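You operate a simulated robot arm through the tools that you are given. There is no shell and no other tool. Be economical: measure what you need, move in short steps, check, and stop when the job is done.

You are at the controls of a simulated robot arm. One attempt, no reset.

## Task
Press a dowel into block 29 with the lever press.
Fine: block in the plate's pocket, label toward the plate's knob; leave it under the press and the stop as set.

It is judged by the outcome, as a careful person would: the job done as asked, and still so three seconds after it is handed in. It fails if anything else is knocked over, pushed out of place, dropped, spilled or broken.

## Robot
A 6-joint arm with a two-finger parallel gripper, fixed in place. Base frame: the origin is at the foot of the arm, x ahead of it, y to its left, z up; the work surface is at about z = 918. Units: mm, rad, N and s.
With the tool pointing down near the work surface it reaches from about 220 to 620 mm from the base axis. Its first joint turns from -1.152 to 1.152 rad. Payload 2.7 kg.
The TCP is the grasp point between the finger pads, 23 mm short of the fingertips. In the tool frame z runs along the fingers and y along their closing line. Largest opening 94 mm; finger width 38, thickness 10; the body of the gripper, 54 by 96 mm, starts 39 mm behind the TCP.
Orientation is told as [roll, pitch, yaw] about the base's x, y, z axes, in that order, counted from this pose: with the fingers straight down and closing along the base's y, the tool's x points along the base's -x, its y along +y and its z along -z.

## Interface
- The arm moves only by the tool move_arm. Its argument "plan" is a list of rows, each a list of 7 numbers: the shift along the tool's x, y, z in units of 100 mm (1.0 is 100 mm), then the turn, a rotation vector about the tool's x, y, z in units of 45 degrees (1.0 is 45 degrees), then the finger opening in mm, from 0 to 94. In form: [[dx, dy, dz, rx, ry, rz, claw], ...]. A call has 1 to 20 rows; each row is the pose to reach, as a shift and turn from the pose commanded when the call began, along the tool's axes at that moment. A call with a number of a shift or a turn outside -1 to 1 is refused whole. Each row takes 0.2 s and may step no farther than 50 mm and 0.15 rad from the row before; otherwise, or with a gripper value out of range, the whole call is refused. A pose out of reach is approached as far as the arm can. The call stops where the force on the tool passes 70 N (or 10 N more than at its start, if that is more) or the arm is blocked; 0.2 s more then pass. Each finger travels about 45 mm/s and halts on what it meets, pressing with about 38 N; the grip force reading is that of the motor and also rises with nothing between the fingers. The clock runs only during rows and for 0.2 s after the last one: add rows that repeat a pose to give the fingers time. The reply holds the time, the measured pose of the TCP, the force on the tool along the base axes, the opening and the grip force, in the units named above and with some noise, and new pictures: "pictures" is both (left out), scene, wrist or none.
- Cameras (640 x 400 px; columns grow to the right, rows downward): "scene" is fixed at [89.3, -443.6, 1411.1]; the picture's right is [0.63, -0.77, 0.00], its down [-0.39, -0.32, -0.87] and it looks along [0.67, 0.55, -0.50] (base axes); focal length 275 px, centre (320, 200). "wrist" rides on the gripper at [-39, 0, -44] in the tool frame; the picture's right is [0.00, -1.00, 0.00], its down [0.97, 0.00, -0.24] and it looks along [0.24, 0.00, 0.97] (tool axes); focal length 218 px, centre (320, 200). There is no depth. A picture from a camera that has moved, and an enlarged one, comes with that camera's place and axes in the base frame and with its lens.
- enlarge(camera, box): a new picture of the part [left, top, right, bottom] of that camera's present view, enlarged. The clock stands still meanwhile.
- sign_off(): hands the job in; it is judged then, once.

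Work in short steps. Places have to be worked out from the pictures, the camera data and where the tool is seen: move nearer, look again, correct. Check each grasp and each placing, and mend what went wrong. You have 120 turns and 150 pictures in all, those below and enlarged ones among them. Open the gripper and draw the arm clear of the work before you hand the job in, unless the task says otherwise; then end with one line.

The tools are called after "Emit:" by a JSON object that holds its "op" and its "data". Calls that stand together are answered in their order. move_arm: Moves the arm, as the interface text tells. Its arguments: {"type":"object","properties":{"plan":{"type":"array"},"pictures":{"type":"string","enum":["both","scene","wrist","none"]}},"required":["plan"]} The other tools are called the same way: enlarge (camera, box) takes an enlarged picture of a part of a camera's view; sign_off () hands the job in.

At the start:

```text
time_s: 0.0
position: [358.5, 10.6, 1287.7]
orientation: [-0.001, -0.001, 0.0]
force: [0.3, 0.1, 0.0]
finger_gap: 93.8
grip_force: 0.1
```

scene: 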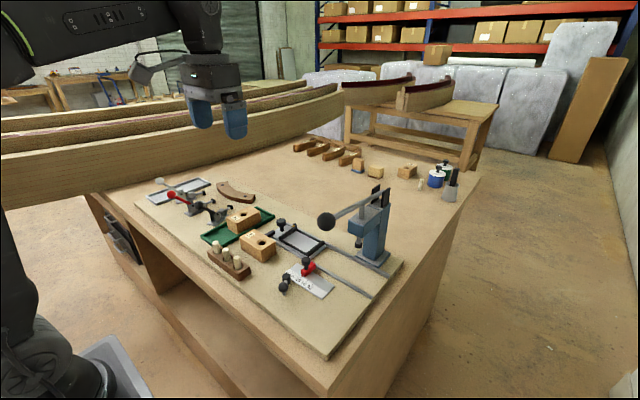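
wrist: 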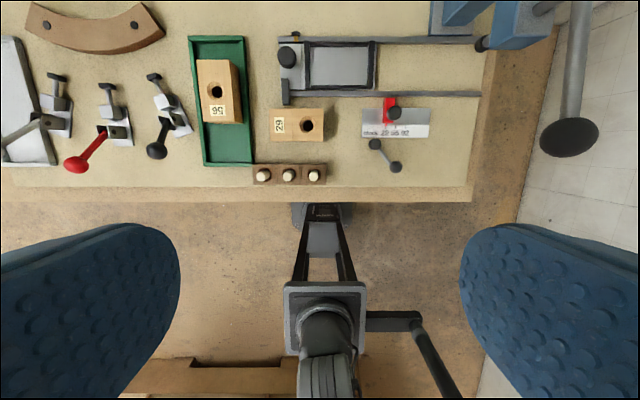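

I'll look closer at the work area in both cameras before moving.

Emit:
{"op": "enlarge", "data": {"camera": "wrist", "box": [180, 0, 500, 200]}}

Emit:
{"op": "enlarge", "data": {"camera": "scene", "box": [190, 170, 410, 308]}}

```text
2.00 times, centred on (340, 100) of wrist
camera zoom: at [397.1, 10.7, 1332.9], right [0.0, -1.0, 0.0], down [-0.97, 0.0, 0.24], along [-0.24, 0.0, -0.97], focal length 436 px, centre (280, 400)
```

zoom: 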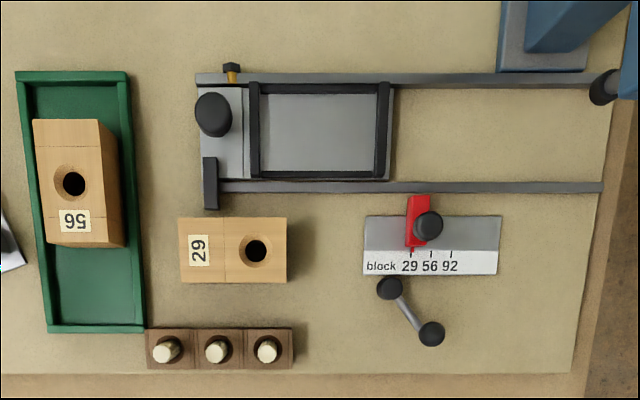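

```text
2.90 times, centred on (300, 239) of scene
camera zoom: at [89.3, -443.6, 1411.1], right [0.63, -0.77, 0.0], down [-0.39, -0.32, -0.87], along [0.67, 0.55, -0.5], focal length 797 px, centre (378, 87)
```

zoom: 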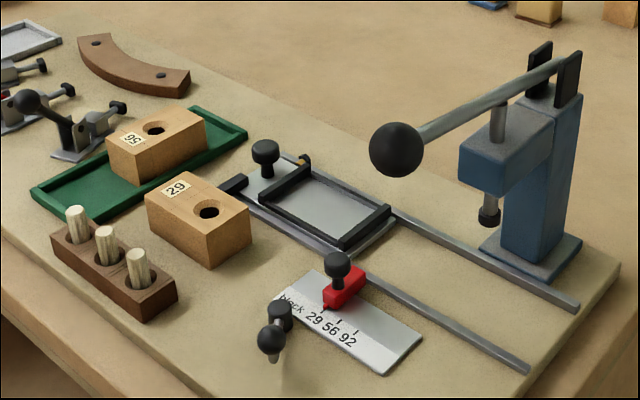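

Board layout: block 29 at about (430, 49), label already facing +y, which is the plate's knob side. The stop pointer sits at 29. I'll move in over the block and pocket for a closer look.

Emit:
{"op": "move_arm", "data": {"plan": [[-0.4, 0, 0.3, 0, 0, 0, 94], [-0.7, 0, 0.6, 0, 0, 0, 94], [-1, 0, 0.9, 0, 0, 0, 94], [-1, 0, 1, 0, 0, 0, 94]]}}

```text
time_s: 1.0
position: [458.9, 10.8, 1188.2]
orientation: [-0.001, 0.0, 0.0]
force: [-0.3, -1.0, -0.1]
finger_gap: 94.2
grip_force: 0.0
camera wrist: at [497.8, 10.7, 1233.3], right [0.0, -1.0, 0.0], down [-0.97, 0.0, 0.24], along [-0.24, 0.0, -0.97], focal length 218 px, centre (320, 200)
```

scene: 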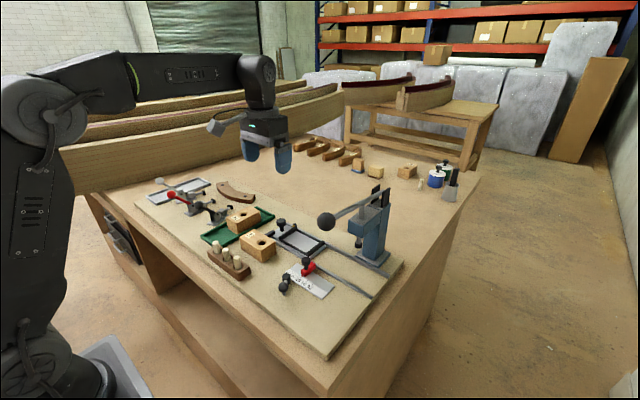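
wrist: 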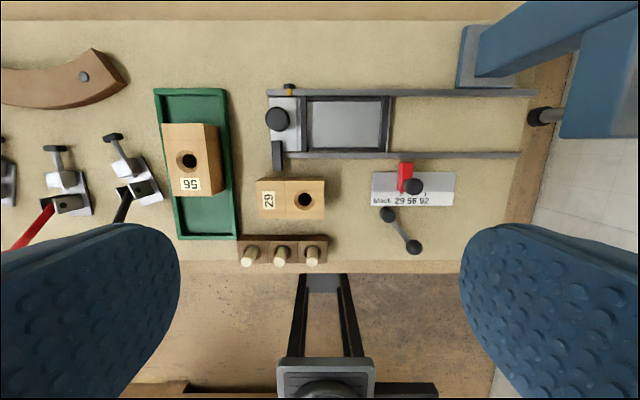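

Enlarging the pocket, block, dowels and stop from this nearer view.

Emit:
{"op": "enlarge", "data": {"camera": "wrist", "box": [230, 75, 470, 275]}}

Emit:
{"op": "enlarge", "data": {"camera": "scene", "box": [260, 180, 400, 300]}}

```text
2.00 times, centred on (350, 175) of wrist
camera zoom: at [497.8, 10.7, 1233.3], right [0.0, -1.0, 0.0], down [-0.97, 0.0, 0.24], along [-0.24, 0.0, -0.97], focal length 436 px, centre (260, 250)
```

zoom: 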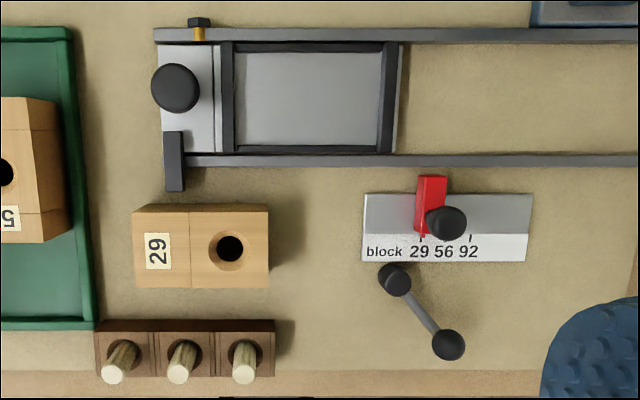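

```text
3.33 times, centred on (330, 240) of scene
camera zoom: at [89.3, -443.6, 1411.1], right [0.63, -0.77, 0.0], down [-0.39, -0.32, -0.87], along [0.67, 0.55, -0.5], focal length 916 px, centre (287, 67)
```

zoom: 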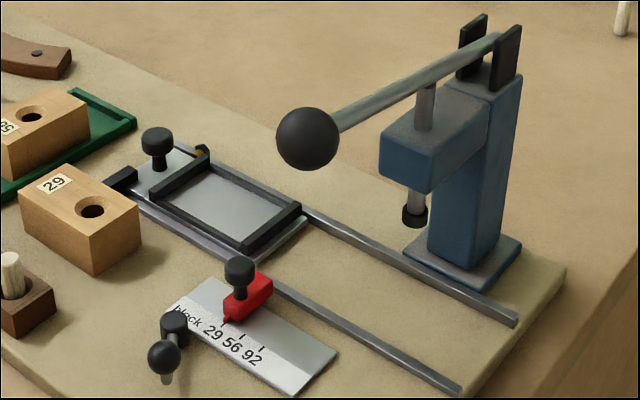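

Estimates: block 29 top is at z≈957, about 87 × 51 mm and centred near (429, 49). The plate pocket is around x 494–555, y −71…29. I'll yaw the tool +90° so the fingers close along x, moving over the block in two calls.

Emit:
{"op": "move_arm", "data": {"plan": [[0.05, 0.06, 0, 0, 0, -0.17, 94], [0.1, 0.12, 0, 0, 0, -0.34, 94], [0.15, 0.18, 0, 0, 0, -0.51, 94], [0.2, 0.25, 0, 0, 0, -0.68, 94], [0.25, 0.32, 0, 0, 0, -0.85, 94], [0.29, 0.38, 0, 0, 0, -1, 94]], "pictures": "none"}}

Emit:
{"op": "move_arm", "data": {"plan": [[0, 0, 0, 0, 0, -0.17, 94], [0, 0, 0, 0, 0, -0.34, 94], [0, 0, 0, 0, 0, -0.51, 94], [0, 0, 0, 0, 0, -0.68, 94], [0, 0, 0, 0, 0, -0.85, 94], [0, 0, 0, 0, 0, -1, 94], [0, 0, 0, 0, 0, -1, 94]]}}

```text
time_s: 2.4
position: [429.4, 49.0, 1188.4]
orientation: [-0.001, 0.001, 0.787]
force: [0.3, -0.5, -0.7]
finger_gap: 94.0
grip_force: 0.1
```

```text
time_s: 4.0
position: [429.3, 49.7, 1189.9]
orientation: [0.001, 0.001, 1.572]
force: [0.3, 0.4, 0.7]
finger_gap: 94.1
grip_force: 0.1
camera wrist: at [429.3, 87.8, 1232.8], right [1.0, 0.0, 0.0], down [0.0, -0.97, 0.24], along [0.0, -0.24, -0.97], focal length 218 px, centre (320, 200)
```

scene: 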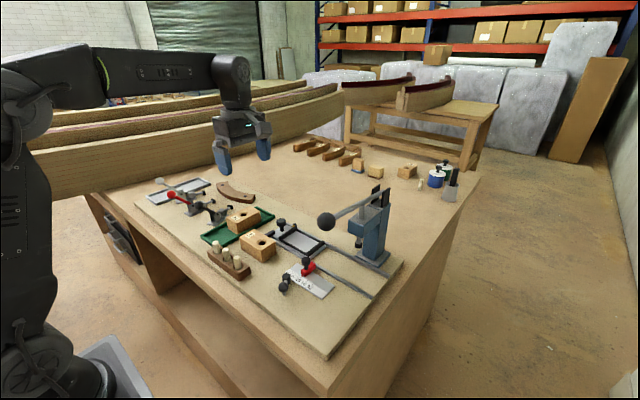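
wrist: 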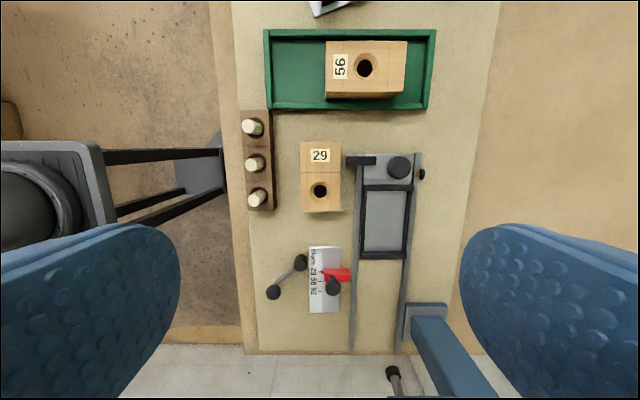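

The fingers now close along x and the view looks toward −y. Lowering 100 mm for a better measurement.

Emit:
{"op": "move_arm", "data": {"plan": [[0, 0, 0.45, 0, 0, 0, 94], [0, 0, 0.9, 0, 0, 0, 94], [0, 0, 1, 0, 0, 0, 94], [0, 0, 1, 0, 0, 0, 94]], "pictures": "none"}}

Emit:
{"op": "enlarge", "data": {"camera": "wrist", "box": [220, 90, 480, 290]}}

```text
time_s: 5.0
position: [428.5, 49.7, 1088.3]
orientation: [0.001, 0.001, 1.572]
force: [-0.7, 0.7, 0.6]
finger_gap: 94.0
grip_force: 0.1
```

```text
2.00 times, centred on (350, 190) of wrist
camera zoom: at [428.8, 87.3, 1132.8], right [1.0, 0.0, 0.0], down [0.0, -0.97, 0.24], along [0.0, -0.24, -0.97], focal length 436 px, centre (260, 220)
```

zoom: 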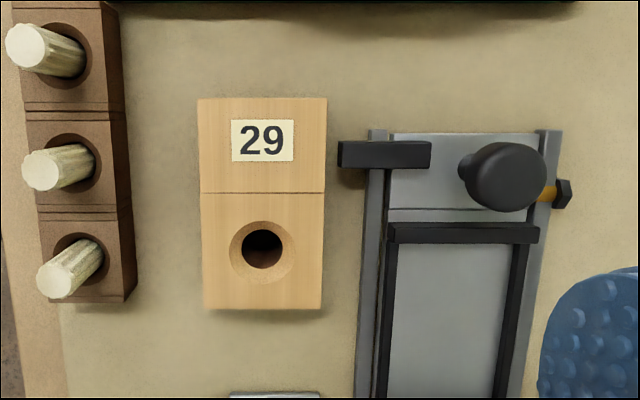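

The block's hole is at about (429.6, 31.5), centre (429.7, 48.5). I'll descend over y≈41, which stays clear of the plate's tab, with the opening cut to 62 to clear the dowel rack.

Emit:
{"op": "move_arm", "data": {"plan": [[0.05, -0.01, 0.3, 0, 0, 0, 75], [0.087, -0.012, 0.6, 0, 0, 0, 62], [0.087, -0.012, 0.85, 0, 0, 0, 62], [0.087, -0.012, 0.85, 0, 0, 0, 62]]}}

```text
time_s: 6.0
position: [430.1, 39.7, 1004.2]
orientation: [-0.001, -0.002, 1.572]
force: [0.4, -0.2, -0.4]
finger_gap: 61.8
grip_force: 0.1
camera wrist: at [429.9, 79.2, 1047.7], right [1.0, 0.0, 0.0], down [0.0, -0.97, 0.24], along [0.0, -0.24, -0.97], focal length 218 px, centre (320, 200)
```

scene: 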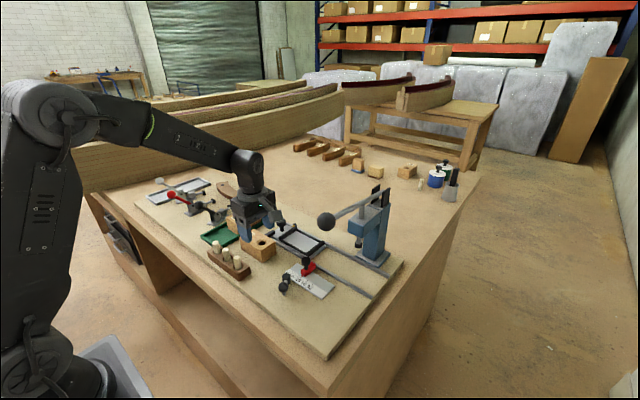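
wrist: 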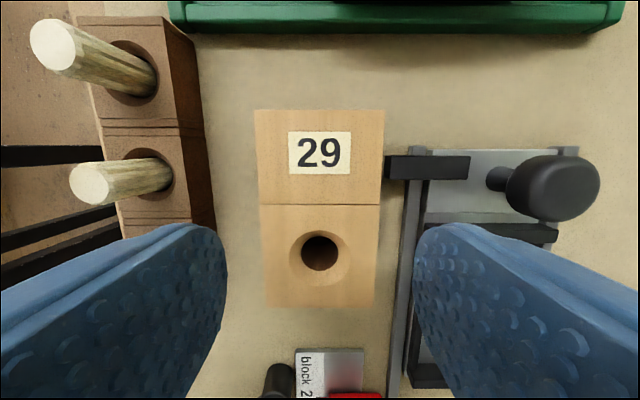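

Block top confirmed at z≈956, spanning y 3–93, and the fingers straddle it. Descending to z≈960 and closing.

Emit:
{"op": "move_arm", "data": {"plan": [[0, 0, 0.22, 0, 0, 0, 62], [0, 0, 0.44, 0, 0, 0, 62], [0, 0, 0.44, 0, 0, 0, 62], [0, 0, 0.44, 0, 0, 0, 45], [0, 0, 0.44, 0, 0, 0, 45], [0, 0, 0.44, 0, 0, 0, 45], [0, 0, 0.44, 0, 0, 0, 45]]}}

```text
time_s: 7.6
position: [429.9, 40.5, 958.5]
orientation: [0.0, 0.0, 1.571]
force: [-0.3, 0.4, -0.7]
finger_gap: 50.0
grip_force: 38.0
camera wrist: at [430.1, 79.0, 1002.9], right [1.0, 0.0, 0.0], down [0.0, -0.97, 0.24], along [0.0, -0.24, -0.97], focal length 218 px, centre (320, 200)
```

scene: 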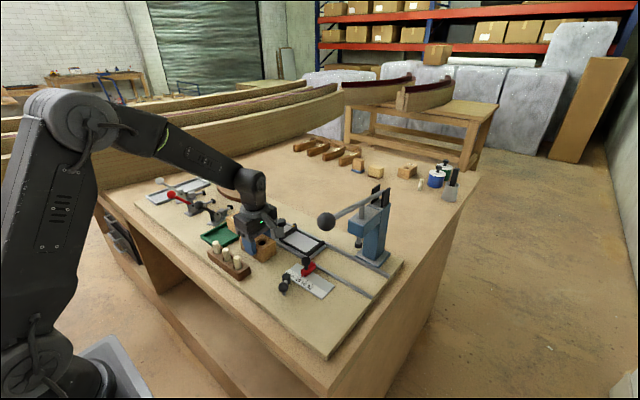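
wrist: 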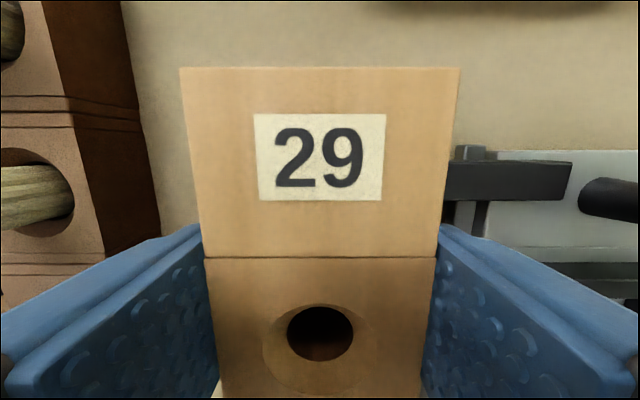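

Gripped at 50 mm. Lifting 90 mm straight up and viewing the pocket.

Emit:
{"op": "move_arm", "data": {"plan": [[0, 0, -0.2, 0, 0, 0, 45], [0, 0, -0.5, 0, 0, 0, 45], [0, 0, -0.9, 0, 0, 0, 45], [0, 0, -0.9, 0, 0, 0, 45]]}}

```text
time_s: 8.6
position: [430.3, 38.9, 1049.7]
orientation: [0.001, 0.0, 1.57]
force: [-0.6, 0.2, 0.0]
finger_gap: 44.9
grip_force: 0.1
camera wrist: at [430.1, 78.1, 1094.0], right [1.0, 0.0, 0.0], down [0.0, -0.97, 0.24], along [0.0, -0.24, -0.97], focal length 218 px, centre (320, 200)
```

scene: 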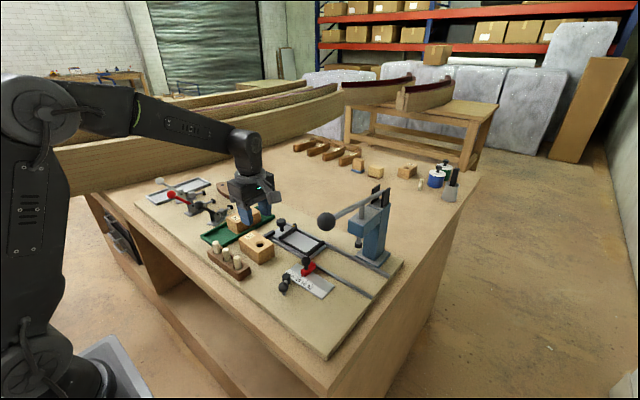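
wrist: 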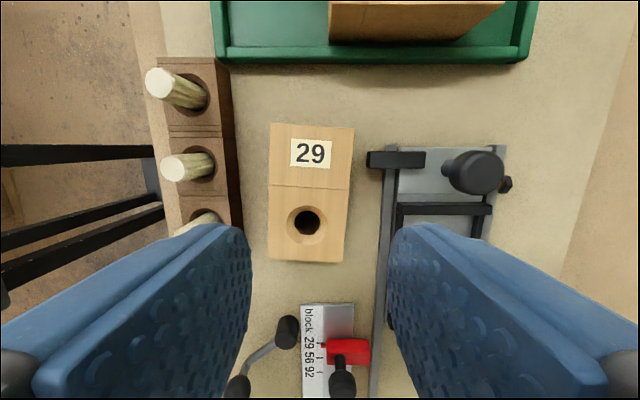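

The block stayed behind: it slipped out, but is still upright, turned about 3° and now centred near (423, 46). I'll regrip deeper and aligned with its yaw, then do a small slow test lift.

Emit:
{"op": "move_arm", "data": {"plan": [[-0.025, 0.07, 0.1, 0, 0, 0.074, 58], [-0.025, 0.07, 0.3, 0, 0, 0.074, 58], [-0.025, 0.07, 0.5, 0, 0, 0.074, 58], [-0.025, 0.07, 0.5, 0, 0, 0.074, 58]], "pictures": "wrist"}}

```text
time_s: 9.6
position: [423.4, 42.2, 998.7]
orientation: [0.0, 0.0, 1.513]
force: [-1.0, 0.1, -0.4]
finger_gap: 57.9
grip_force: 0.0
camera wrist: at [425.6, 81.3, 1043.7], right [1.0, -0.06, 0.0], down [-0.06, -0.97, 0.24], along [-0.01, -0.24, -0.97], focal length 218 px, centre (320, 200)
```

wrist: 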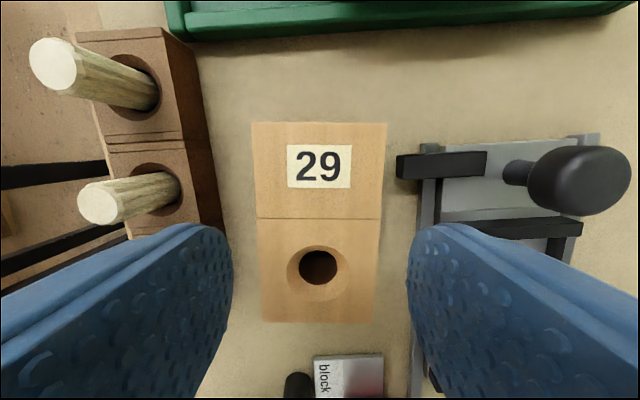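

Well aligned and centred. Descending to z≈950, closing firmly and making a slow 10 mm test lift.

Emit:
{"op": "move_arm", "data": {"plan": [[0, 0, 0.24, 0, 0, 0, 58], [0, 0, 0.48, 0, 0, 0, 58], [0, 0, 0.48, 0, 0, 0, 58], [0, 0, 0.48, 0, 0, 0, 20], [0, 0, 0.48, 0, 0, 0, 20], [0, 0, 0.48, 0, 0, 0, 20], [0, 0, 0.48, 0, 0, 0, 20], [0, 0, 0.48, 0, 0, 0, 20]], "pictures": "none"}}

Emit:
{"op": "move_arm", "data": {"plan": [[0, 0, -0.02, 0, 0, 0, 20], [0, 0, -0.04, 0, 0, 0, 20], [0, 0, -0.07, 0, 0, 0, 20], [0, 0, -0.1, 0, 0, 0, 20], [0, 0, -0.1, 0, 0, 0, 20]]}}

```text
time_s: 11.4
position: [422.0, 43.2, 951.9]
orientation: [0.001, 0.0, 1.514]
force: [-0.1, 0.4, -0.2]
finger_gap: 49.6
grip_force: 38.1
```

```text
time_s: 12.6
position: [423.5, 43.7, 960.1]
orientation: [0.001, 0.0, 1.512]
force: [0.1, 0.6, -1.0]
finger_gap: 49.9
grip_force: 38.5
camera wrist: at [425.8, 81.5, 1006.1], right [1.0, -0.06, 0.0], down [-0.06, -0.97, 0.24], along [-0.01, -0.24, -0.97], focal length 218 px, centre (320, 200)
```

scene: 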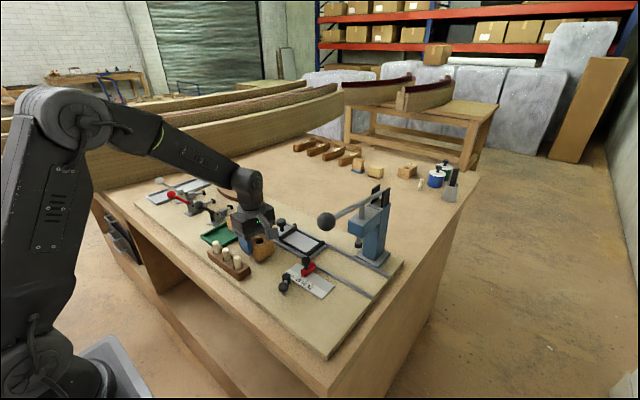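
wrist: 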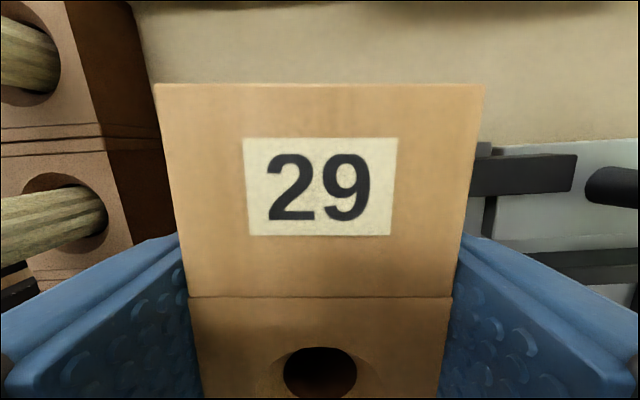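

The block now moves with the gripper. Continuing a slow lift and viewing the pocket.

Emit:
{"op": "move_arm", "data": {"plan": [[0, 0, -0.05, 0, 0, 0, 20], [0, 0, -0.12, 0, 0, 0, 20], [0, 0, -0.2, 0, 0, 0, 20], [0, 0, -0.28, 0, 0, 0, 20], [0, 0, -0.36, 0, 0, 0, 20], [0, 0, -0.44, 0, 0, 0, 20], [0, 0, -0.52, 0, 0, 0, 20], [0, 0, -0.58, 0, 0, 0, 20], [0, 0, -0.6, 0, 0, 0, 20]]}}

```text
time_s: 14.6
position: [422.7, 42.9, 1021.2]
orientation: [0.0, 0.001, 1.513]
force: [0.4, 0.2, -1.2]
finger_gap: 49.9
grip_force: 37.9
camera wrist: at [425.4, 81.3, 1065.9], right [1.0, -0.06, 0.0], down [-0.06, -0.97, 0.24], along [-0.01, -0.24, -0.97], focal length 218 px, centre (320, 200)
```

scene: 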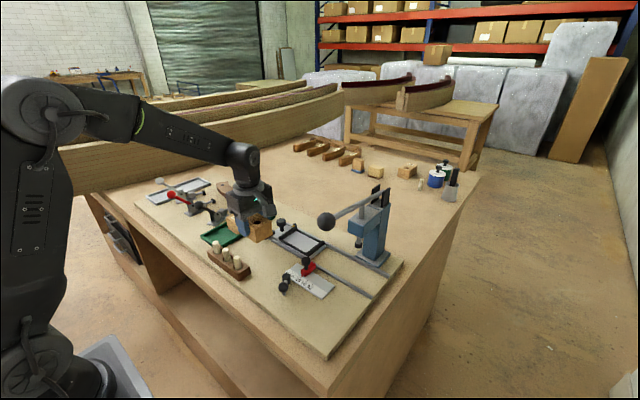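
wrist: 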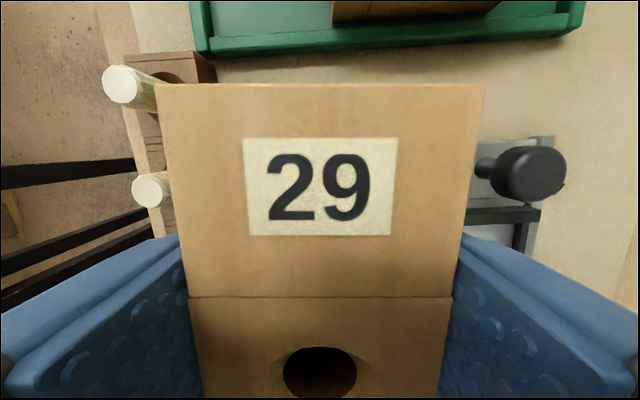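

Held steadily. Pocket centre ≈ (525, −21) with ~8 mm slack each way; ram tip ≈ (526, −196, 1012), which fits block centred and a ~158 mm travel to the stop. Carrying the block over the pocket at this height.

Emit:
{"op": "move_arm", "data": {"plan": [[0.02, -0.05, -0.02, 0, 0, 0, 20], [0.1, -0.2, -0.05, 0, 0, -0.03, 20], [0.25, -0.4, -0.05, 0, 0, -0.05, 20], [0.4, -0.6, -0.05, 0, 0, -0.074, 20], [0.55, -0.8, -0.05, 0, 0, -0.074, 20], [0.6, -0.95, -0.05, 0, 0, -0.074, 20], [0.615, -1.0, -0.05, 0, 0, -0.074, 20], [0.615, -1.0, -0.05, 0, 0, -0.074, 20]]}}

```text
time_s: 16.4
position: [520.3, -24.6, 1026.2]
orientation: [0.0, 0.0, 1.57]
force: [0.0, 0.1, -0.5]
finger_gap: 49.9
grip_force: 37.7
camera wrist: at [519.9, 14.0, 1070.9], right [1.0, 0.0, 0.0], down [0.0, -0.97, 0.24], along [0.0, -0.24, -0.97], focal length 218 px, centre (320, 200)
```

scene: 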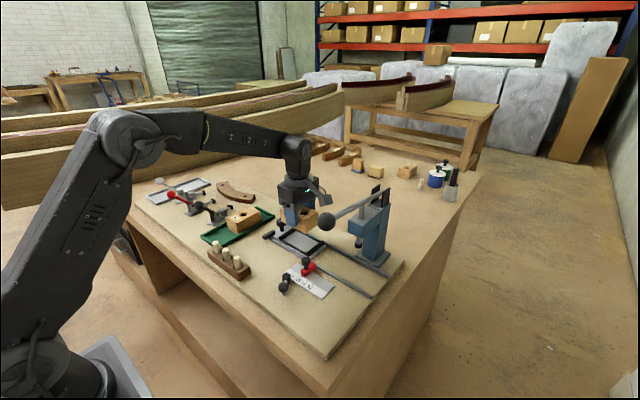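
wrist: 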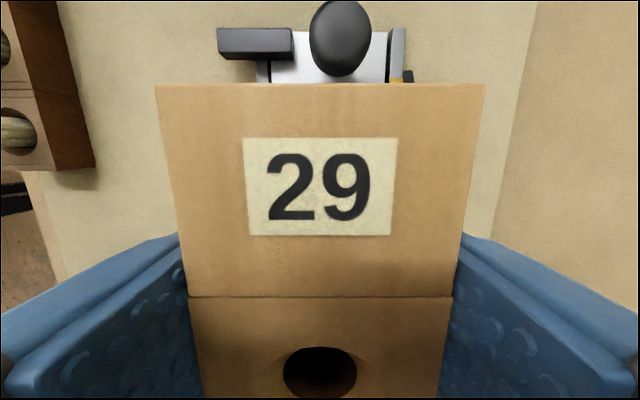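

Plate centreline reads x≈526 in this view, so I shift +5 mm in x and lower partway, then check with an enlarged scene view.

Emit:
{"op": "move_arm", "data": {"plan": [[0, -0.03, 0.1, 0, 0, 0, 20], [0, -0.05, 0.2, 0, 0, 0, 20], [0, -0.05, 0.3, 0, 0, 0, 20], [0, -0.05, 0.4, 0, 0, 0, 20], [0, -0.05, 0.42, 0, 0, 0, 20]], "pictures": "wrist"}}

Emit:
{"op": "enlarge", "data": {"camera": "scene", "box": [250, 180, 370, 280]}}

```text
time_s: 17.6
position: [524.1, -24.3, 985.1]
orientation: [0.001, 0.0, 1.57]
force: [-0.6, 0.3, 0.0]
finger_gap: 49.8
grip_force: 38.3
camera wrist: at [524.6, 14.3, 1028.8], right [1.0, 0.0, 0.0], down [0.0, -0.97, 0.24], along [0.0, -0.24, -0.97], focal length 218 px, centre (320, 200)
```

wrist: 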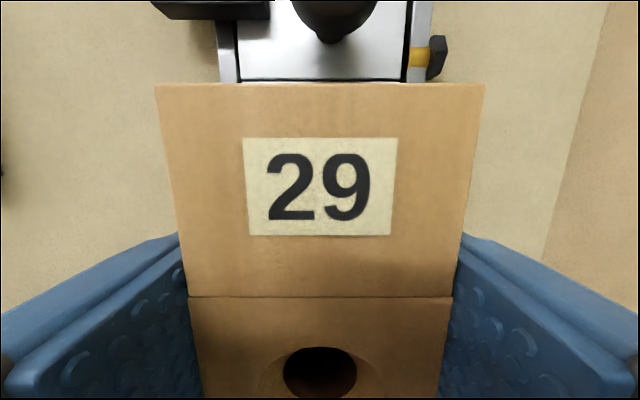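

```text
4.00 times, centred on (310, 230) of scene
camera zoom: at [89.3, -443.6, 1411.1], right [0.63, -0.77, 0.0], down [-0.39, -0.32, -0.87], along [0.67, 0.55, -0.5], focal length 1100 px, centre (360, 80)
```

zoom: 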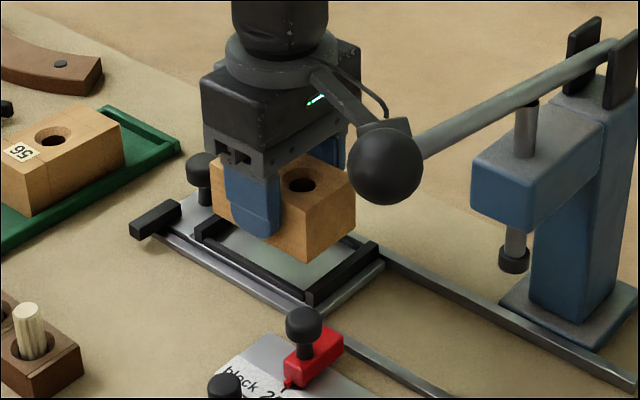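

Block is centred over the pocket within a few mm in both views. Lowering slowly to near the floor of the plate.

Emit:
{"op": "move_arm", "data": {"plan": [[0, 0, 0.06, 0, 0, 0, 20], [0, 0, 0.12, 0, 0, 0, 20], [0, 0, 0.17, 0, 0, 0, 20], [0, 0, 0.21, 0, 0, 0, 20], [0, 0, 0.23, 0, 0, 0, 20], [0, 0, 0.23, 0, 0, 0, 20]], "pictures": "none"}}

Emit:
{"op": "enlarge", "data": {"camera": "scene", "box": [250, 180, 370, 280]}}

```text
time_s: 19.0
position: [524.8, -24.4, 961.1]
orientation: [0.0, 0.0, 1.572]
force: [0.0, 0.0, -1.0]
finger_gap: 49.6
grip_force: 37.8
```

```text
4.00 times, centred on (310, 230) of scene
camera zoom: at [89.3, -443.6, 1411.1], right [0.63, -0.77, 0.0], down [-0.39, -0.32, -0.87], along [0.67, 0.55, -0.5], focal length 1100 px, centre (360, 80)
```

zoom: 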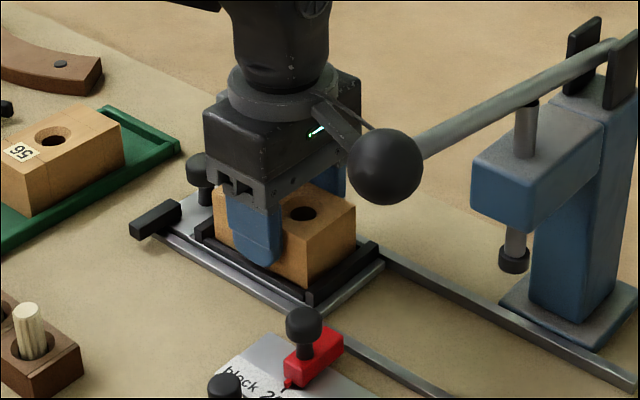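

The block is inside the frame, not yet touching. Easing down in small steps to feel the floor.

Emit:
{"op": "move_arm", "data": {"plan": [[0, 0, 0.01, 0, 0, 0, 20], [0, 0, 0.02, 0, 0, 0, 20], [0, 0, 0.03, 0, 0, 0, 20], [0, 0, 0.03, 0, 0, 0, 20]], "pictures": "none"}}

```text
time_s: 20.0
position: [524.5, -24.6, 959.0]
orientation: [0.001, -0.001, 1.571]
force: [-1.7, -0.6, 3.7]
finger_gap: 49.8
grip_force: 37.9
```

Contact felt (3.7 N). Opening and rising slowly.

Emit:
{"op": "move_arm", "data": {"plan": [[0, 0, 0, 0, 0, 0, 58], [0, 0, 0, 0, 0, 0, 58], [0, 0, -0.1, 0, 0, 0, 62], [0, 0, -0.3, 0, 0, 0, 62], [0, 0, -0.6, 0, 0, 0, 62], [0, 0, -0.9, 0, 0, 0, 62], [0, 0, -1, 0, 0, 0, 62], [0, 0, -1, 0, 0, 0, 62]]}}

Emit:
{"op": "enlarge", "data": {"camera": "wrist", "box": [220, 100, 420, 300]}}

```text
time_s: 21.8
position: [524.7, -23.9, 1057.7]
orientation: [-0.001, 0.0, 1.569]
force: [-0.4, 0.1, -0.4]
finger_gap: 61.8
grip_force: 0.0
camera wrist: at [524.8, 14.4, 1102.8], right [1.0, 0.0, 0.0], down [0.0, -0.97, 0.24], along [0.0, -0.24, -0.97], focal length 218 px, centre (320, 200)
```

scene: 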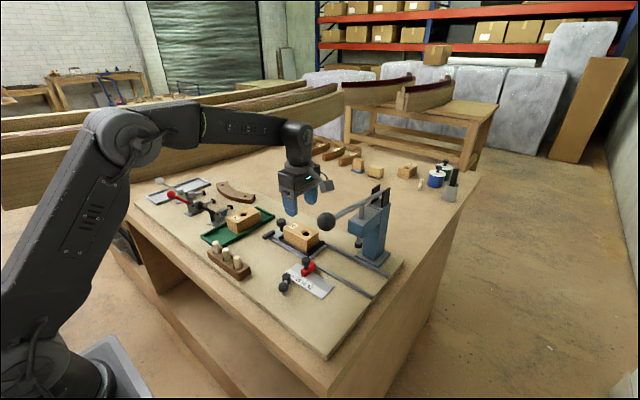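
wrist: 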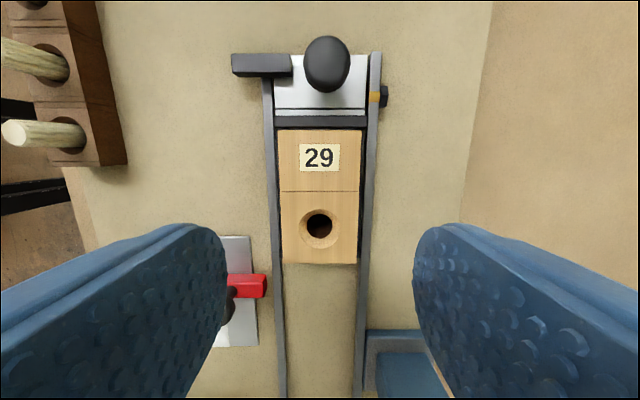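

```text
2.00 times, centred on (320, 200) of wrist
camera zoom: at [524.8, 14.4, 1102.8], right [1.0, 0.0, 0.0], down [0.0, -0.97, 0.24], along [0.0, -0.24, -0.97], focal length 436 px, centre (320, 200)
```

zoom: 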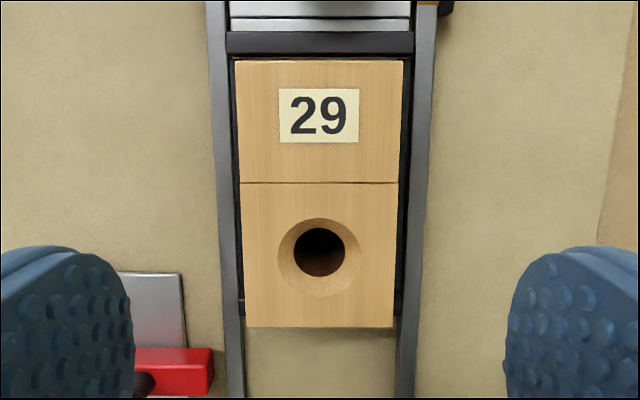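

Block 29 sits squarely in the pocket, label toward the knob; its hole is at about (524.5, −39). Next is a dowel: the end one on the −y side appears to be near (351, 22), top z≈978, rack top ≈949. Moving above it to check.

Emit:
{"op": "move_arm", "data": {"plan": [[-0.1, 0.4, 0, 0, 0, 0, 50], [-0.2, 0.8, 0, 0, 0, 0, 40], [-0.24, 0.95, 0, 0, 0, 0, 40]], "pictures": "none"}}

Emit:
{"op": "move_arm", "data": {"plan": [[-0.1, 0.35, 0, 0, 0, 0, 40], [-0.21, 0.7, 0, 0, 0, 0, 40], [-0.21, 0.79, 0, 0, 0, 0, 40], [-0.21, 0.79, 0, 0, 0, 0, 40]], "pictures": "wrist"}}

```text
time_s: 22.6
position: [429.9, -0.1, 1058.4]
orientation: [-0.001, 0.001, 1.569]
force: [-0.5, -0.3, 0.6]
finger_gap: 39.9
grip_force: 0.1
```

```text
time_s: 23.6
position: [351.1, 20.0, 1058.3]
orientation: [-0.001, 0.0, 1.571]
force: [0.1, -0.8, 0.8]
finger_gap: 40.1
grip_force: 0.0
camera wrist: at [350.6, 59.5, 1103.5], right [1.0, 0.0, 0.0], down [0.0, -0.97, 0.24], along [0.0, -0.24, -0.97], focal length 218 px, centre (320, 200)
```

wrist: 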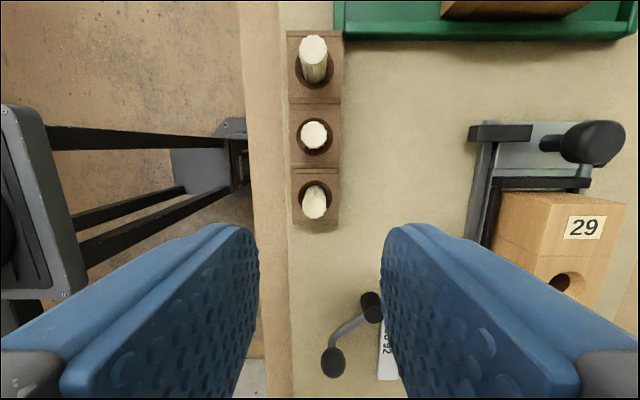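

Dowel top reads as (348, 25). Correcting and lowering to z≈1010 to recheck.

Emit:
{"op": "move_arm", "data": {"plan": [[-0.045, 0.03, 0.25, 0, 0, 0, 40], [-0.045, 0.03, 0.45, 0, 0, 0, 40], [-0.045, 0.03, 0.45, 0, 0, 0, 40]], "pictures": "both"}}

Emit:
{"op": "enlarge", "data": {"camera": "scene", "box": [180, 200, 300, 300]}}

```text
time_s: 24.4
position: [347.7, 26.3, 1014.3]
orientation: [0.001, 0.0, 1.572]
force: [-0.4, 0.7, -0.1]
finger_gap: 39.8
grip_force: 0.1
camera wrist: at [347.0, 64.3, 1058.1], right [1.0, 0.0, 0.0], down [0.0, -0.97, 0.24], along [0.0, -0.24, -0.97], focal length 218 px, centre (320, 200)
```

scene: 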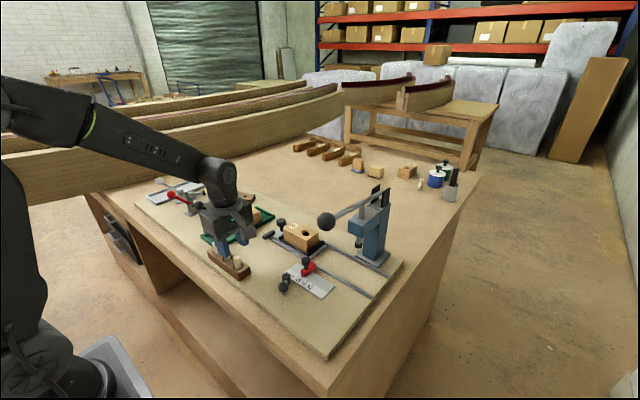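
wrist: 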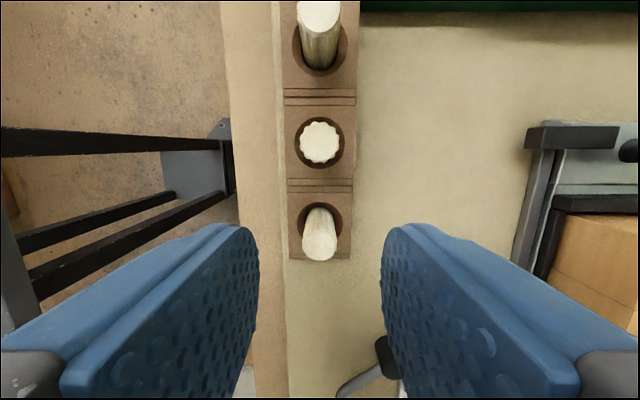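

```text
4.00 times, centred on (240, 250) of scene
camera zoom: at [89.3, -443.6, 1411.1], right [0.63, -0.77, 0.0], down [-0.39, -0.32, -0.87], along [0.67, 0.55, -0.5], focal length 1100 px, centre (640, 0)
```

zoom: 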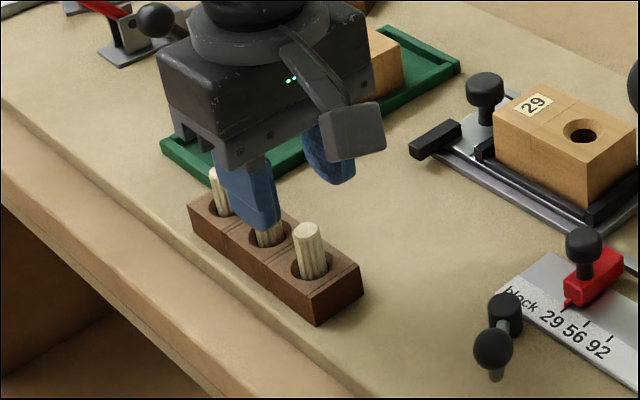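

Combining both views, the dowel is at about (347, 21), top z≈968, rack top ≈936. Shifting −4.5 mm in y and descending to TCP z≈973 so the fingers hold only the top ~18 mm, then closing.

Emit:
{"op": "move_arm", "data": {"plan": [[0.045, 0.005, 0.1, 0, 0, 0, 40], [0.045, 0.005, 0.3, 0, 0, 0, 40], [0.045, 0.005, 0.4, 0, 0, 0, 40], [0.045, 0.005, 0.4, 0, 0, 0, 40], [0.045, 0.005, 0.4, 0, 0, 0, 5], [0.045, 0.005, 0.4, 0, 0, 0, 5], [0.045, 0.005, 0.4, 0, 0, 0, 5], [0.045, 0.005, 0.4, 0, 0, 0, 5]]}}

Emit:
{"op": "enlarge", "data": {"camera": "scene", "box": [180, 200, 300, 300]}}

```text
time_s: 26.2
position: [347.2, 21.7, 974.3]
orientation: [-0.003, -0.001, 1.57]
force: [1.2, -0.3, 8.0]
finger_gap: 6.6
grip_force: 37.9
camera wrist: at [347.3, 59.4, 1018.6], right [1.0, 0.0, 0.0], down [0.0, -0.97, 0.24], along [0.0, -0.24, -0.97], focal length 218 px, centre (320, 200)
```

scene: 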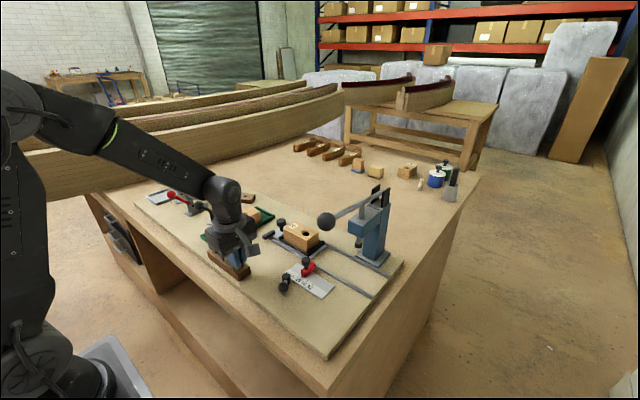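
wrist: 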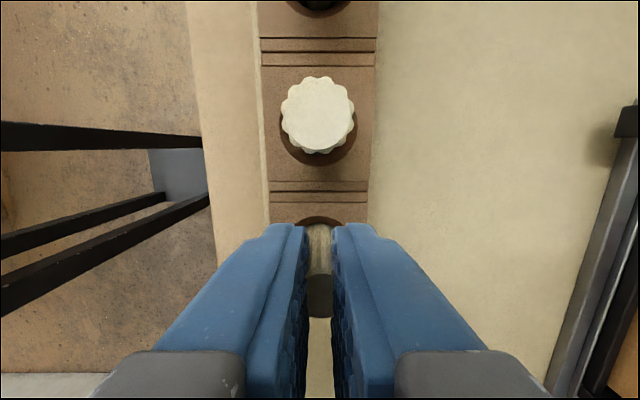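

```text
4.00 times, centred on (240, 250) of scene
camera zoom: at [89.2, -443.6, 1411.1], right [0.63, -0.77, 0.0], down [-0.39, -0.32, -0.87], along [0.67, 0.55, -0.5], focal length 1100 px, centre (640, 0)
```

zoom: 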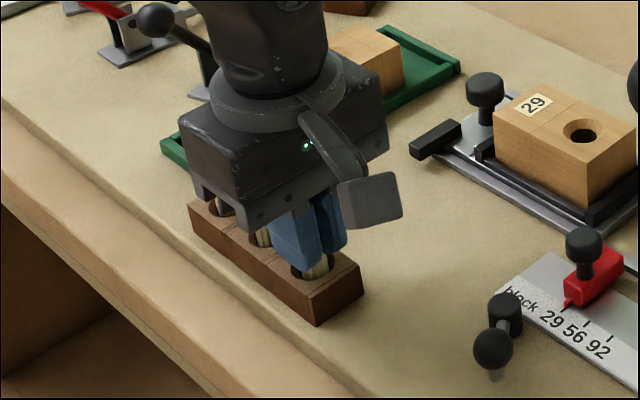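

The gap reads only 6.6 mm and there is 8 N upward, so the grasp is suspect. Enlarging the wrist view to see what the fingers hold.

Emit:
{"op": "enlarge", "data": {"camera": "wrist", "box": [240, 60, 400, 400]}}

Emit:
{"op": "enlarge", "data": {"camera": "scene", "box": [230, 230, 280, 280]}}

```text
1.18 times, centred on (320, 230) of wrist
camera zoom: at [347.3, 59.4, 1018.6], right [1.0, 0.0, 0.0], down [0.0, -0.97, 0.24], along [0.0, -0.24, -0.97], focal length 257 px, centre (320, 165)
```

zoom: 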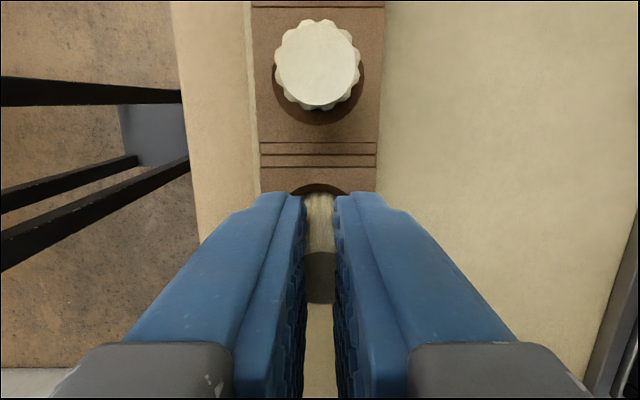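

```text
8.00 times, centred on (255, 255) of scene
camera zoom: at [89.2, -443.6, 1411.1], right [0.63, -0.77, 0.0], down [-0.39, -0.32, -0.87], along [0.67, 0.55, -0.5], focal length 2200 px, centre (840, -240)
```

zoom: 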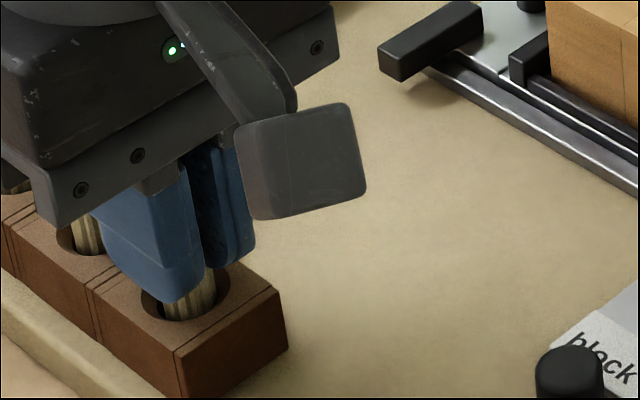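

Unclear whether the dowel is truly between the pads. Opening and rising 40 mm to see its state.

Emit:
{"op": "move_arm", "data": {"plan": [[0, 0, 0, 0, 0, 0, 40], [0, 0, 0, 0, 0, 0, 40], [0, 0, 0, 0, 0, 0, 40], [0, 0, -0.2, 0, 0, 0, 40], [0, 0, -0.4, 0, 0, 0, 40], [0, 0, -0.4, 0, 0, 0, 40]], "pictures": "wrist"}}

Emit:
{"op": "enlarge", "data": {"camera": "scene", "box": [200, 220, 280, 290]}}

```text
time_s: 27.6
position: [346.7, 21.0, 1012.8]
orientation: [0.0, 0.0, 1.572]
force: [-0.1, -0.6, -0.7]
finger_gap: 39.9
grip_force: 0.1
camera wrist: at [347.5, 59.7, 1058.2], right [1.0, 0.0, 0.0], down [0.0, -0.97, 0.24], along [0.0, -0.24, -0.97], focal length 218 px, centre (320, 200)
```

wrist: 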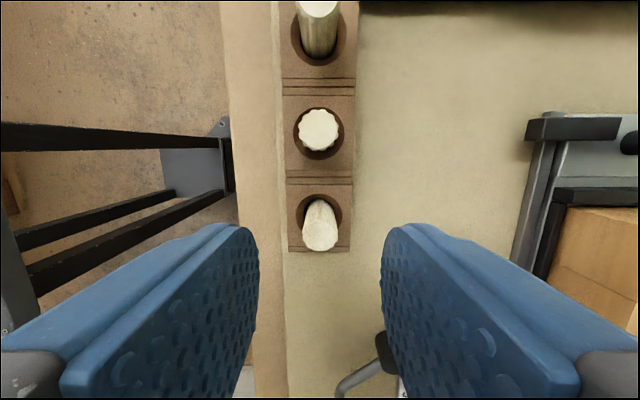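

```text
5.71 times, centred on (240, 255) of scene
camera zoom: at [89.3, -443.6, 1411.1], right [0.63, -0.77, 0.0], down [-0.39, -0.32, -0.87], along [0.67, 0.55, -0.5], focal length 1571 px, centre (777, -114)
```

zoom: 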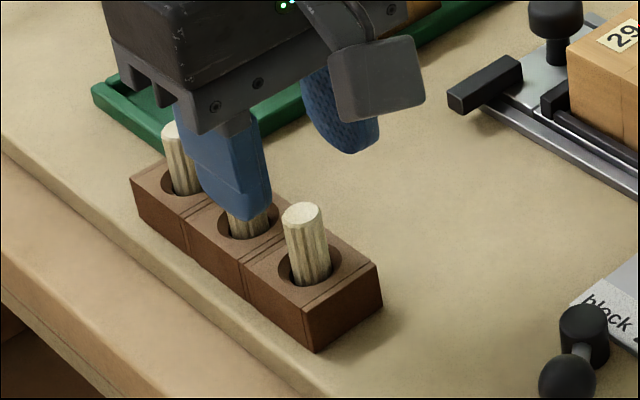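

The dowel is intact and upright at (347, 20.5), top z≈968, so it was between the pads. I'll grip a little deeper and test with a slow lift.

Emit:
{"op": "move_arm", "data": {"plan": [[0.005, 0, 0.2, 0, 0, 0, 40], [0.005, 0, 0.4, 0, 0, 0, 40], [0.005, 0, 0.44, 0, 0, 0, 40], [0.005, 0, 0.44, 0, 0, 0, 30], [0.005, 0, 0.44, 0, 0, 0, 22], [0.005, 0, 0.44, 0, 0, 0, 18], [0.005, 0, 0.44, 0, 0, 0, 18]], "pictures": "wrist"}}

```text
time_s: 29.2
position: [347.1, 21.3, 969.7]
orientation: [-0.001, 0.0, 1.571]
force: [-0.8, 0.3, 0.3]
finger_gap: 18.1
grip_force: 0.1
camera wrist: at [347.2, 59.4, 1014.0], right [1.0, 0.0, 0.0], down [0.0, -0.97, 0.24], along [0.0, -0.24, -0.97], focal length 218 px, centre (320, 200)
```

wrist: 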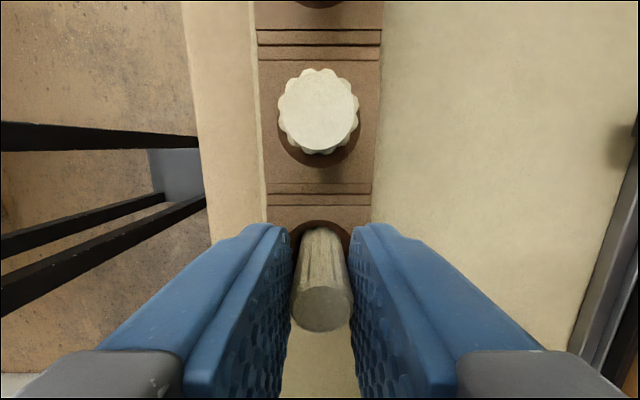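

At gap 18 the dowel is clearly between the pads. Closing gently and watching where it halts.

Emit:
{"op": "move_arm", "data": {"plan": [[0, 0, 0, 0, 0, 0, 15], [0, 0, 0, 0, 0, 0, 13], [0, 0, 0, 0, 0, 0, 11], [0, 0, 0, 0, 0, 0, 11]], "pictures": "wrist"}}

```text
time_s: 30.2
position: [347.1, 21.1, 970.3]
orientation: [-0.001, 0.001, 1.572]
force: [0.3, -0.1, 1.0]
finger_gap: 11.9
grip_force: 35.1
camera wrist: at [347.2, 59.4, 1014.0], right [1.0, 0.0, 0.0], down [0.0, -0.97, 0.24], along [0.0, -0.24, -0.97], focal length 218 px, centre (320, 200)
```

wrist: 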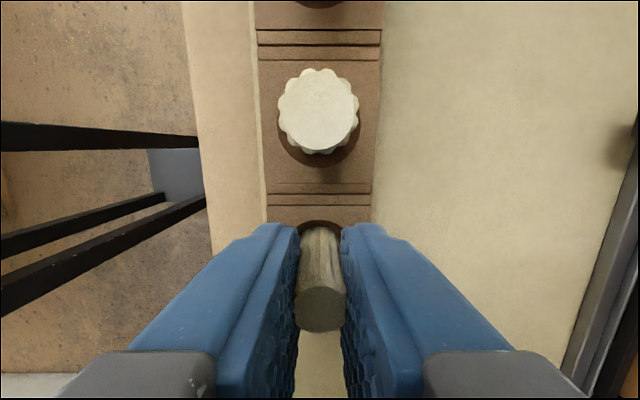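

It holds with 35 N at 11.9 mm. Slow lift out of the rack.

Emit:
{"op": "move_arm", "data": {"plan": [[0, 0, -0.02, 0, 0, 0, 10], [0, 0, -0.05, 0, 0, 0, 10], [0, 0, -0.1, 0, 0, 0, 10], [0, 0, -0.16, 0, 0, 0, 10], [0, 0, -0.22, 0, 0, 0, 10], [0, 0, -0.28, 0, 0, 0, 10], [0, 0, -0.36, 0, 0, 0, 10], [0, 0, -0.44, 0, 0, 0, 10], [0, 0, -0.52, 0, 0, 0, 10], [0, 0, -0.6, 0, 0, 0, 10], [0, 0, -0.68, 0, 0, 0, 10], [0, 0, -0.76, 0, 0, 0, 10], [0, 0, -0.8, 0, 0, 0, 10]]}}

Emit:
{"op": "enlarge", "data": {"camera": "scene", "box": [190, 190, 290, 290]}}

```text
time_s: 33.0
position: [347.5, 20.4, 1049.4]
orientation: [-0.001, 0.0, 1.571]
force: [-0.6, -0.4, 0.6]
finger_gap: 12.6
grip_force: 7.0
camera wrist: at [347.3, 59.0, 1093.8], right [1.0, 0.0, 0.0], down [0.0, -0.97, 0.24], along [0.0, -0.24, -0.97], focal length 218 px, centre (320, 200)
```

scene: 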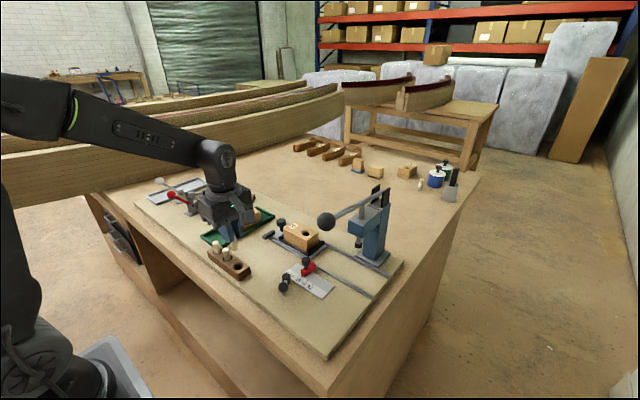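
wrist: 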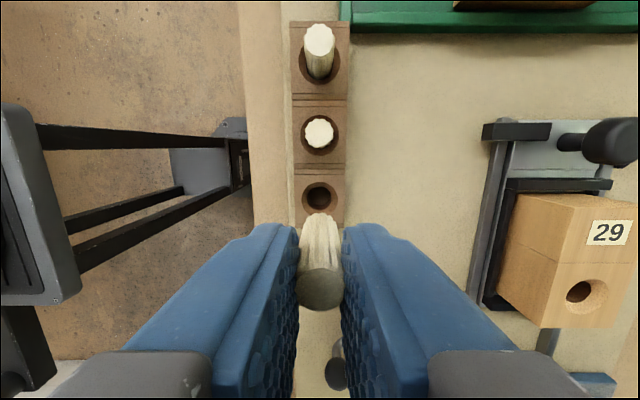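

```text
4.00 times, centred on (240, 240) of scene
camera zoom: at [89.3, -443.6, 1411.1], right [0.63, -0.77, 0.0], down [-0.39, -0.32, -0.87], along [0.67, 0.55, -0.5], focal length 1100 px, centre (640, 40)
```

zoom: 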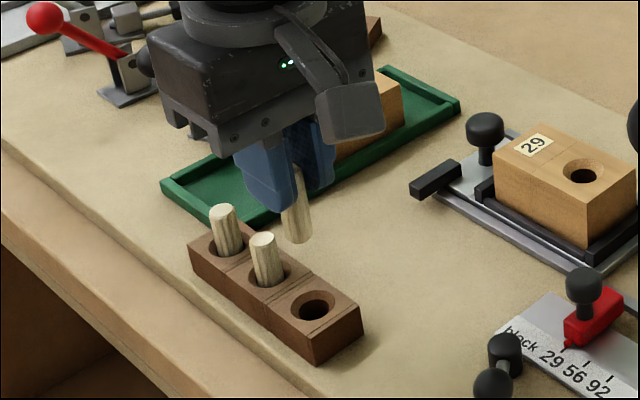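

The dowel is up, slipped ~8 mm in the fingers and about vertical. Grip force is low (7 N), so I'll tighten a bit before carrying.

Emit:
{"op": "move_arm", "data": {"plan": [[0, 0, 0, 0, 0, 0, 8], [0, 0, 0, 0, 0, 0, 6], [0, 0, 0, 0, 0, 0, 6]], "pictures": "wrist"}}

```text
time_s: 33.8
position: [347.2, 21.1, 1049.4]
orientation: [0.0, 0.001, 1.571]
force: [-0.4, -0.3, -0.2]
finger_gap: 11.4
grip_force: 35.6
camera wrist: at [347.4, 59.0, 1093.8], right [1.0, 0.0, 0.0], down [0.0, -0.97, 0.24], along [0.0, -0.24, -0.97], focal length 218 px, centre (320, 200)
```

wrist: 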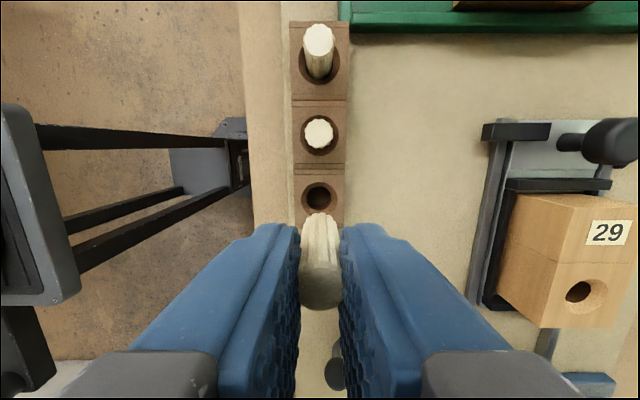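

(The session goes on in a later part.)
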